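You operate a simulated robot arm through the tools that you are given. There is no shell and no other tool. Be economical: measure what you need, move in short steps, check, and stop when the job is done.

You are at the controls of a simulated robot arm. One attempt, no reset.

JOB
Fetch the pan brush and set it on top of the green goblet.

The check looks at the end state, three seconds after you hand in, the way a careful person would. Anything else that was tipped, shoved, dropped, spilled or broken makes it a failure.

ROBOT AND FRAMES
A 7-joint arm with a two-finger parallel gripper, fixed in place. Base frame: the origin is at the foot of the arm, x ahead of it, y to its left, z up; the work surface is at about z = 0. Units: cm, degrees, N and s.
With the tool pointing down near the work surface it reaches from about 24 to 62 cm from the base axis. Its first joint turns from -66.0 to 66.0 degrees. Payload 2.6 kg.
Tool frame: the origin (TCP) lies between the finger pads and is the grasp point; the fingertips stand 3 cm ahead of it; z points along the fingers, y is the line along which they close. Largest opening 9.4 cm; finger width 2.8, thickness 1; the body of the gripper, 5 by 9.6 cm, starts 5.5 cm behind the TCP.
Orientation is that of the tool frame in the base frame, as a unit quaternion [x, y, z, w]. With the fingers straight down and closing along the base's y, the tool's x points along the base's -x, its y along +y and its z along -z.

CONTROLS
- The arm moves only by the tool move_arm. Its argument "steps" is a list of rows, each a list of 7 numbers: the shift along the base's x, y, z in cm, then the turn, a rotation vector about the base's x, y, z in degrees, then the gripper command, from -1 (shut) to 1 (fully open), values between in proportion. In form: [[x, y, z, wx, wy, wz, grip], ...]. A call has 1 to 8 rows; each row shifts and turns the commanded pose from where the row before left it. Each row takes 0.2 s and may step no farther than 5 cm and 8.6 degrees from the row before; otherwise, or with a gripper value out of range, the whole call is refused. Where a pose cannot be reached the arm comes as near as it can. A force on the tool above 40 N (or 10 N above the force at the start of the call, whichever is more), or a blocked arm, ends the call early, and 0.2 s more pass. The fingers move at their own pace (about 7.2 cm/s each) and stop on an object; they squeeze with about 35 N. The grip force told is the motor's: it shows also when the fingers shut on nothing. Time passes only in rows, and 0.2 s behind the last, so rows that do not move let the fingers close. It gives the time, the measured TCP pose, the force on the tool (base axes), the opening and the grip force at its end, in the units of the frame above (readings bear some noise).
- Cameras (640 x 400 px; columns grow to the right, rows downward): "scene" is fixed at [2.81, 43.9, 57.6]; the picture's right is [-0.64, -0.77, 0.00], its down [-0.43, 0.36, -0.83] and it looks along [0.64, -0.53, -0.56] (base axes); focal length 342 px, centre (320, 200). "wrist" rides on the gripper at [-3.7, 0, -5.8] in the tool frame; the picture's right is [0.00, -1.00, 0.00], its down [0.97, 0.00, -0.24] and it looks along [0.24, 0.00, 0.97] (tool axes); focal length 218 px, centre (320, 200).
- get_image(camera): a new picture of that camera. No time passes.
- locate(camera, pixels): for up to 12 pixels [column, row] of the newest picture of that camera ("zoom" is the newest enlarged one), the place [x, y, z] in the base frame of the surface seen there, good to about 0.2 cm, but the place of the scene camera against the robot may be out by one fixed shift of up to 2.5 cm in any direction. No time passes.
- zoom(camera, box): a new picture of the part [left, top, right, bottom] of that camera's present view, enlarged. No time passes.
- close_job(): hands the job in; it is judged then, once.

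Go step by step. Measure first, check grasps and placings, and put right what went wrong. The budget is 60 turns and 20 pictures, counting those below and the enlarged ones. Unless the task says otherwise, let go and move clear before handing in, and close with one line.

The tools are called after "Emit:" as a command line: name --pt "numbers of a row" for each row, then --argument value for the rest, lists and objects as JSON in quotes. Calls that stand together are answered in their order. move_arm: Moves the arm, as the interface text tells. Its arguments: {"type":"object","properties":{"steps":{"type":"array","items":{"type":"array","items":{"type":"number"}}}},"required":["steps"]} The other tools are called the same way: get_image (camera) takes a picture; locate (camera, pixels) gives the place of the surface under pixels of a picture; zoom (camera, box) takes an enlarged picture of a part of a camera's view; close_job () hands the job in.

At the start:

```text
t: 0.0
tool_pos: [36.61, 10.04, 36.5]
ee_rot: [-0.001, 1.0, 0.0, 0.0]
force: [-0.5, -0.3, 0.0]
gripper_width: 9.38
finger_force: 0.0
```

scene: 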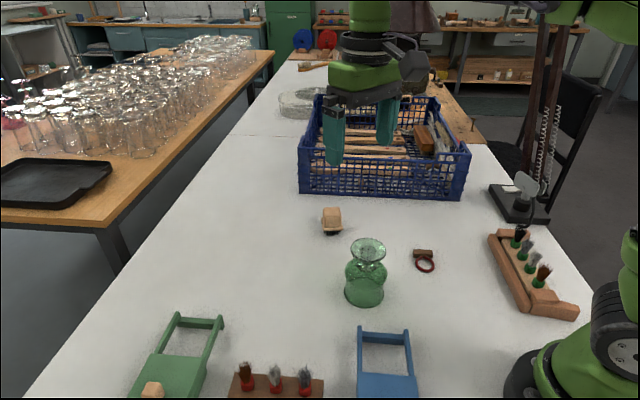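
wrist: 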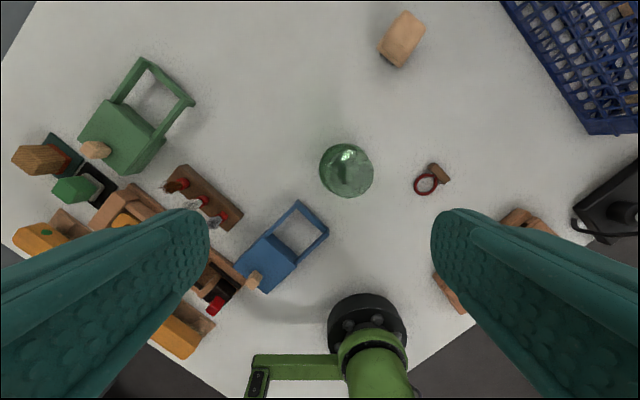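

The pan brush is probably the small wooden block at scene (332,220), and the green goblet is at (366,272). I'll zoom in on both to check.

Emit:
zoom --camera "scene" --box '[290, 190, 450, 310]'

Emit:
zoom --camera "wrist" --box '[300, 0, 460, 210]'

```text
3.33 times, centred on (370, 250) of scene
```

zoom: 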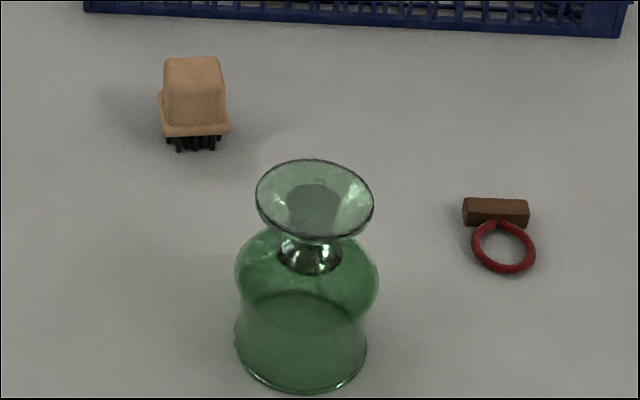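

```text
1.90 times, centred on (380, 105) of wrist
```

zoom: 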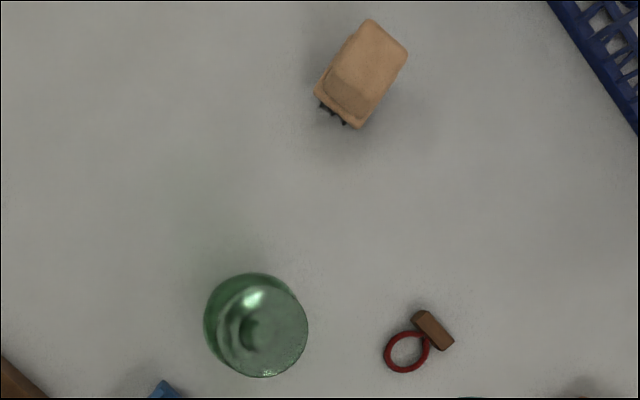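

The goblet stands upside down with its foot on top, and the brush is bristles-down. I'll measure both with the wrist camera, which doesn't have the scene camera's offset.

Emit:
locate --camera "zoom" --pixels '[[371, 24], [402, 52], [368, 95], [332, 70], [367, 58], [355, 122], [320, 94], [345, 95], [260, 330], [300, 330], [260, 370], [250, 200]]'

Emit:
locate --camera "scene" --pixels '[[332, 211], [332, 222], [367, 247], [354, 247], [381, 250], [367, 239], [365, 258], [365, 286], [300, 250]]'

```text
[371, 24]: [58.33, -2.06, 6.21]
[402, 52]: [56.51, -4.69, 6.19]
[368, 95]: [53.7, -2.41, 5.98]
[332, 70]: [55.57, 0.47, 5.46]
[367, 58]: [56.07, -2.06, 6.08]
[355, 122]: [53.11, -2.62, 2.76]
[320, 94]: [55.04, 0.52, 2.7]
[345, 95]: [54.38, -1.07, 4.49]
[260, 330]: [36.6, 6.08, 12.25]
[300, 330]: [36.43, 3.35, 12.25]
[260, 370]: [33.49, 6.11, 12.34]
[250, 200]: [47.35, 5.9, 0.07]
```

```text
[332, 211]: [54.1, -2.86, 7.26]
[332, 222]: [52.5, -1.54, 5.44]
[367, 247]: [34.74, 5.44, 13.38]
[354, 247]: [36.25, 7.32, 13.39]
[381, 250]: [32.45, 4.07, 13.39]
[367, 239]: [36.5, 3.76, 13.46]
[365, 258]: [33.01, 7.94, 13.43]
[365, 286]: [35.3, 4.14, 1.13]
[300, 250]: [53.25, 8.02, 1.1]
```

The brush handle top is at z≈6.2, centred near (56,-2.1), with its sides turned about -35°. The goblet foot is flat at z≈12.3. I'll move above the brush and align with it.

Emit:
move_arm --pt "2.77 -1.74 -2.36 0 0 -5 1" --pt "2.77 -1.74 -2.36 0 0 -5 1" --pt "2.77 -1.74 -2.36 0 0 -5 1" --pt "2.77 -1.74 -2.36 0 0 -5 1" --pt "2.77 -1.74 -2.36 0 0 -5 1" --pt "2.77 -1.74 -2.36 0 0 -5 1" --pt "2.77 -1.74 -2.36 0 0 -5 1" --pt "0 0 0 0 0 0 1"

Emit:
get_image --camera "wrist"

```text
t: 1.8
tool_pos: [56.1, -2.05, 20.13]
ee_rot: [0.302, 0.953, 0.0, 0.0]
force: [0.1, 0.1, 0.9]
gripper_width: 9.41
finger_force: 0.0
```

```text
15 pictures are left
```

wrist: 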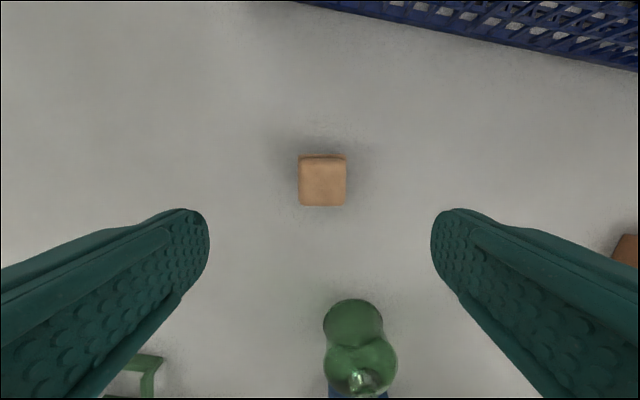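

The brush is square to the fingers, with its block at wrist (299–347,155–206). I'll locate its corners and the nearest crate edge.

Emit:
locate --camera "wrist" --pixels '[[302, 163], [343, 163], [302, 202], [344, 202], [323, 183], [323, 157], [460, 28], [630, 68], [353, 320], [353, 302], [330, 320], [378, 320]]'

```text
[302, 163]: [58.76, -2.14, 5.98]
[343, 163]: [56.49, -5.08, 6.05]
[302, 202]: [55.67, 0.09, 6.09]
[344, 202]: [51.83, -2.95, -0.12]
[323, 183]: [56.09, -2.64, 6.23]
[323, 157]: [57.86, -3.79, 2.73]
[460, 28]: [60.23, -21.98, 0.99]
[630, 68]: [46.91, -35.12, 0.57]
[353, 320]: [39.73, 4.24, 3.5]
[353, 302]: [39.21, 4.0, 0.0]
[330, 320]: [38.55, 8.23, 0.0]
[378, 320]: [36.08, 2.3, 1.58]
```

The brush centre is about (56.1,-2.5), it is 3.7 cm wide, and the crate is well away. I'll descend so the fingertips stop just above the brush's flange, then close.

Emit:
move_arm --pt "0 -0.45 -4 0 0 0 1" --pt "0 0 -4 0 0 0 1" --pt "0 0 -3.5 0 0 0 1" --pt "0 0 -2.5 0 0 0 1" --pt "0 0 0 0 0 0 1" --pt "0 0 0 0 0 0 -1" --pt "0 0 0 0 0 0 -1" --pt "0 0 0 0 0 0 -1"

```text
t: 3.6
tool_pos: [56.1, -2.7, 6.05]
ee_rot: [0.3, 0.954, 0.0, 0.0]
force: [-0.2, -0.6, -1.2]
gripper_width: 4.17
finger_force: 34.7
```

The fingers hold the brush at 4.17 cm with 34.7 N. I'll lift straight up and check it.

Emit:
move_arm --pt "0 0 2 0 0 0 -1" --pt "0 0 4 0 0 0 -1" --pt "0 0 4 0 0 0 -1" --pt "0 0 4 0 0 0 -1" --pt "0 0 4 0 0 0 -1" --pt "0 0 0 0 0 0 -1"

Emit:
get_image --camera "wrist"

Emit:
get_image --camera "scene"

```text
t: 5.0
tool_pos: [55.93, -2.62, 24.04]
ee_rot: [0.3, 0.954, 0.0, 0.0]
force: [-1.1, 0.0, -0.6]
gripper_width: 4.15
finger_force: 35.0
```

```text
14 pictures are left
```

wrist: 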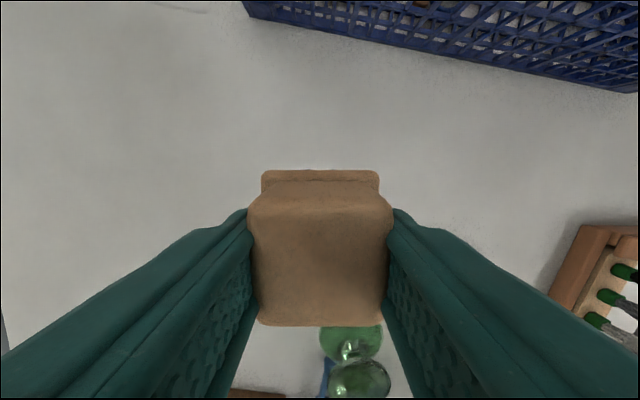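

```text
13 pictures are left
```

scene: 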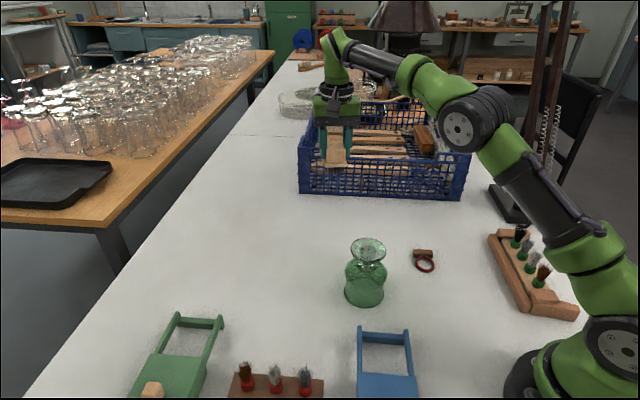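

The brush is held upright. The goblet's foot is at wrist (358,378), so I'll locate its rim from here and again with the scene camera, using the table to fix the offset.

Emit:
locate --camera "wrist" --pixels '[[331, 379], [387, 379], [358, 364], [358, 379], [358, 393], [340, 368], [376, 368], [338, 392], [378, 392]]'

Emit:
zoom --camera "scene" --box '[328, 225, 408, 275]'

```text
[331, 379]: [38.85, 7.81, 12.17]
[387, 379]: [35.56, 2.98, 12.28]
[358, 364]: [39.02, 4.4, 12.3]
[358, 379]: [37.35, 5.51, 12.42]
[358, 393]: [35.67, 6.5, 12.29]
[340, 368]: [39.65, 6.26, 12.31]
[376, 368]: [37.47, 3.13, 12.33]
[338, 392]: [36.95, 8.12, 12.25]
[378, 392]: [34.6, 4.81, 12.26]
```

```text
8.00 times, centred on (368, 250) of scene
```

zoom: 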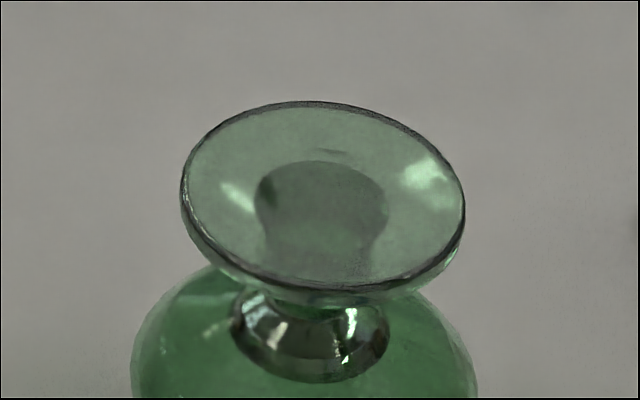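

The foot looks flat, with its rim at zoom (184..462, 104..290). I'll locate the rim points to fit its centre.

Emit:
locate --camera "zoom" --pixels '[[190, 180], [458, 210], [310, 108], [345, 282], [240, 122], [420, 262], [230, 250], [420, 150], [324, 195], [60, 60]]'

```text
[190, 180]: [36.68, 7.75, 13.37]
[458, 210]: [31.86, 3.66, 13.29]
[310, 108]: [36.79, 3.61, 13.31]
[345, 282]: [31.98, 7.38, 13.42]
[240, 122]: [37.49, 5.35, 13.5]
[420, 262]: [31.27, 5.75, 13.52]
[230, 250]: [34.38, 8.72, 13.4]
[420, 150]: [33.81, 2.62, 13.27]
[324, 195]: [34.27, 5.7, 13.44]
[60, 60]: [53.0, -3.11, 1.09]
```

The wrist readings put the foot centre near (36.6,5.5). I'll move a little closer so the whole foot shows below the brush, and refine it with a wrist zoom.

Emit:
move_arm --pt "-3 1 1 0 0 0 -1" --pt "0 0 0 0 0 0 -1"

Emit:
zoom --camera "wrist" --box '[300, 320, 428, 400]'

```text
t: 5.6
tool_pos: [52.97, -1.58, 25.03]
ee_rot: [0.3, 0.954, 0.001, 0.0]
force: [0.0, -0.5, -0.2]
gripper_width: 4.17
finger_force: 35.4
```

```text
5.00 times, centred on (364, 360) of wrist
```

zoom: 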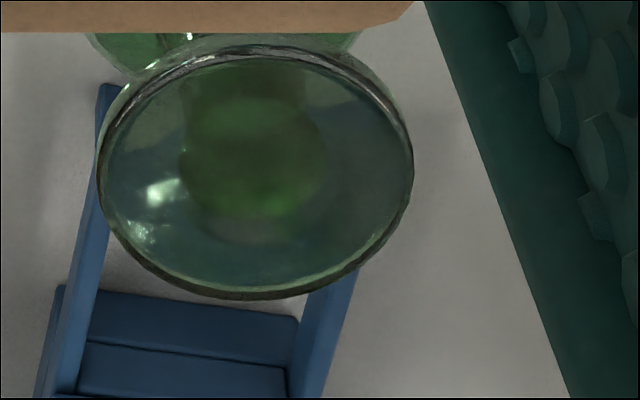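

Emit:
locate --camera "zoom" --pixels '[[102, 160], [408, 182], [265, 54], [240, 290], [150, 90], [360, 262], [140, 250], [380, 95], [255, 170], [200, 15], [200, 28]]'

```text
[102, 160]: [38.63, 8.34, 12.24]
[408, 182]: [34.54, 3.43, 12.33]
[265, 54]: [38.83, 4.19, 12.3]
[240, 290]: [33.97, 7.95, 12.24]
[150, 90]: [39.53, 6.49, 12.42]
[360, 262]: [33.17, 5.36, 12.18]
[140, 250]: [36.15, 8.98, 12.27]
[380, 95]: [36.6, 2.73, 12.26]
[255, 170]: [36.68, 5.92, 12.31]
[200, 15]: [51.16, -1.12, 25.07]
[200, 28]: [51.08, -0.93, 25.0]
```

The foot's centre is (36.4,5.9), radius 3.2, top at z=12.3. The brush bottom is about 6.05 below the TCP, so the TCP should end near z=18.35. I'll move over the foot first.

Emit:
move_arm --pt "-3.3 1.476 0 0 0 0 -1" --pt "-3.3 1.476 0 0 0 0 -1" --pt "-3.3 1.476 0 0 0 0 -1" --pt "-3.3 1.476 0 0 0 0 -1" --pt "-3.32 1.476 0 0 0 0 -1" --pt "0 0 -2.5 0 0 0 -1" --pt "0 0 -2 0 0 0 -1" --pt "0 0 0 0 0 0 -1"

Emit:
zoom --camera "scene" --box '[304, 180, 432, 310]'

```text
t: 7.4
tool_pos: [36.4, 5.95, 20.48]
ee_rot: [0.301, 0.954, 0.0, 0.0]
force: [0.1, 0.5, -2.0]
gripper_width: 4.14
finger_force: 34.9
```

```text
3.08 times, centred on (368, 245) of scene
```

zoom: 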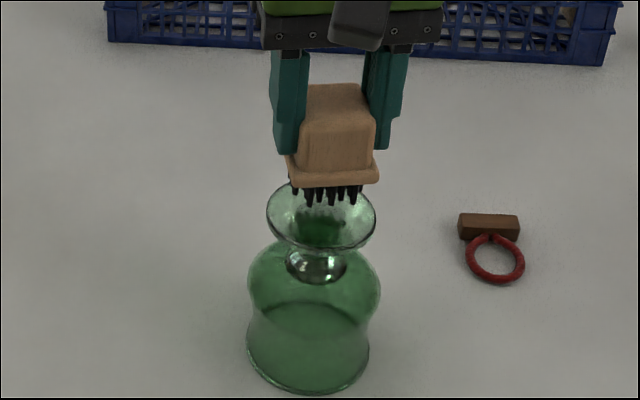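

The brush is over the foot, level and with a gap. I'll lower it in small steps.

Emit:
move_arm --pt "0 -0.1 -0.7 0 0 0 -1" --pt "0 0 -0.6 0 0 0 -1" --pt "0 0 -0.4 0 0 0 -1" --pt "0 0 -0.2 0 0 0 -1" --pt "0 0 0 0 0 0 -1"

Emit:
zoom --camera "scene" --box '[328, 200, 408, 275]'

```text
t: 8.6
tool_pos: [36.44, 5.8, 18.68]
ee_rot: [0.301, 0.954, 0.0, 0.0]
force: [0.0, -0.6, -1.3]
gripper_width: 4.2
finger_force: 35.0
```

```text
5.33 times, centred on (368, 238) of scene
```

zoom: 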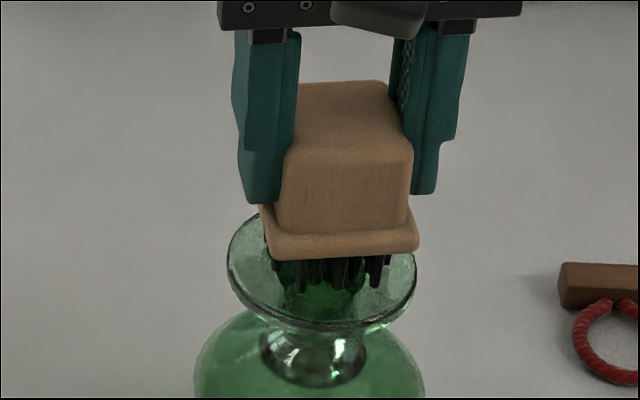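

About 0.3 cm of gap is left, and the bristles sit about 0.3 cm to the right of centre. I'll nudge back and lower in 0.1 cm steps, watching the force.

Emit:
move_arm --pt "0.15 0.2 0 0 0 0 -1" --pt "0 0 -0.1 0 0 0 -1" --pt "0 0 -0.1 0 0 0 -1" --pt "0 0 -0.08 0 0 0 -1" --pt "0 0 0 0 0 0 -1"

```text
t: 9.8
tool_pos: [36.56, 5.89, 18.48]
ee_rot: [0.301, 0.954, 0.0, 0.001]
force: [-5.6, 0.4, 19.2]
gripper_width: 4.18
finger_force: 35.5
```

The brush is touching, with 19 N upward. I'll ease up a touch to relieve the load and check.

Emit:
move_arm --pt "0 0 0.06 0 0 0 -1" --pt "0 0 0.0 0 0 0 -1"

```text
t: 10.4
tool_pos: [36.62, 5.93, 18.41]
ee_rot: [0.3, 0.954, 0.0, 0.001]
force: [-2.3, 0.7, 19.8]
gripper_width: 4.17
finger_force: 35.1
```

Emit:
move_arm --pt "0 0 0.06 0 0 0 -1" --pt "0 0 0.0 0 0 0 -1"

```text
t: 11.0
tool_pos: [36.59, 5.99, 18.37]
ee_rot: [0.3, 0.954, 0.0, 0.0]
force: [3.3, 1.7, 9.7]
gripper_width: 4.18
finger_force: 35.2
```

The load has dropped to 9.7 N. I'll ease up once more and look before releasing.

Emit:
move_arm --pt "0 0 0.04 0 0 0 -1" --pt "0 0 0.0 0 0 0 -1"

Emit:
zoom --camera "scene" --box '[318, 200, 418, 310]'

```text
t: 11.6
tool_pos: [36.62, 6.08, 18.38]
ee_rot: [0.3, 0.954, 0.0, 0.0]
force: [1.1, -0.5, 5.1]
gripper_width: 4.15
finger_force: 35.1
```

```text
3.64 times, centred on (368, 255) of scene
```

zoom: 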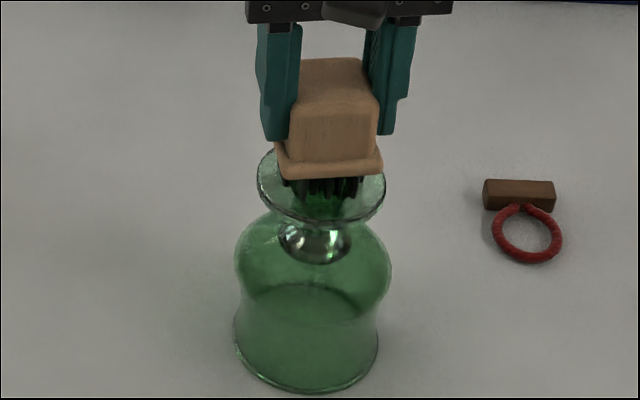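

The goblet is upright and the brush sits on its foot under a light 5 N load. I'll open partway, wait, then lift.

Emit:
move_arm --pt "0 0 0 0 0 0 0.0" --pt "0 0 0 0 0 0 0.2" --pt "0 0 0 0 0 0 0.5" --pt "0 0 0 0 0 0 0.5" --pt "0 0 1 0 0 0 0.5" --pt "0 0 3 0 0 0 0.5" --pt "0 0 4 0 0 0 0.5" --pt "0 0 4 0 0 0 0.5"

Emit:
get_image --camera "scene"

Emit:
zoom --camera "scene" --box '[318, 200, 418, 310]'

```text
t: 13.4
tool_pos: [36.63, 5.98, 30.65]
ee_rot: [0.3, 0.954, 0.0, 0.0]
force: [-1.0, 0.0, -0.2]
gripper_width: 7.04
finger_force: 0.0
```

```text
7 pictures are left
```

scene: 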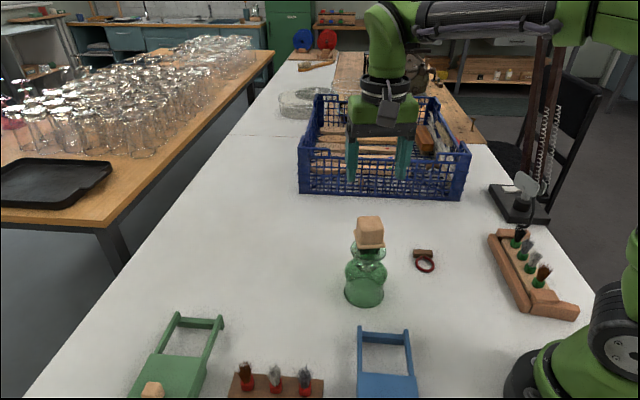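

```text
3.64 times, centred on (368, 255) of scene
```

zoom: 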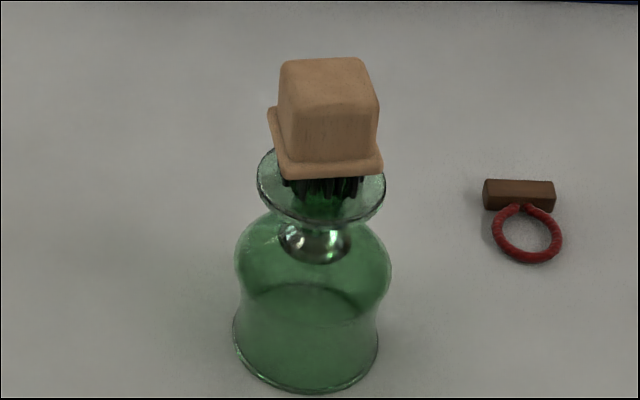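

The brush stands on the goblet's foot and nothing else has moved. I'll wait a moment and check that it stays put.

Emit:
move_arm --pt "0 0 2 0 0 0 0.5" --pt "0 0 0 0 0 0 0.5" --pt "0 0 0 0 0 0 0.5" --pt "0 0 0 0 0 0 0.5" --pt "0 0 0 0 0 0 0.5" --pt "0 0 0 0 0 0 0.5" --pt "0 0 0 0 0 0 0.5" --pt "0 0 0 0 0 0 0.5"

Emit:
zoom --camera "scene" --box '[318, 200, 418, 310]'

```text
t: 15.2
tool_pos: [36.62, 5.86, 32.54]
ee_rot: [0.3, 0.954, 0.0, 0.0]
force: [0.4, 0.7, -0.4]
gripper_width: 7.06
finger_force: 0.1
```

```text
3.64 times, centred on (368, 255) of scene
```

zoom: 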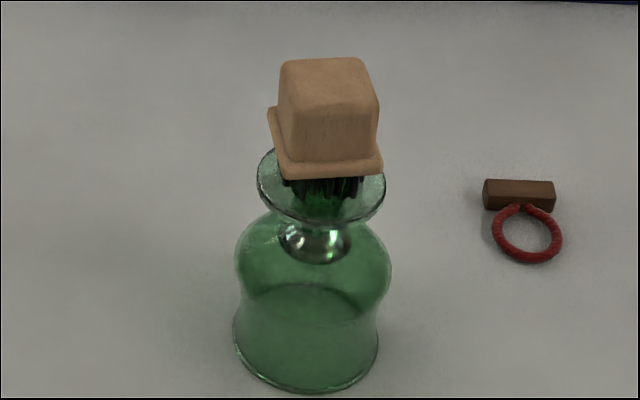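

The picture hasn't changed after 1.8 s, so the brush is stable on the goblet and the arm is clear. I'm handing in.

Emit:
close_job

```text
The job is handed in.
```

The pan brush is standing on top of the upside-down green goblet, nothing else was disturbed, and the job is handed in.
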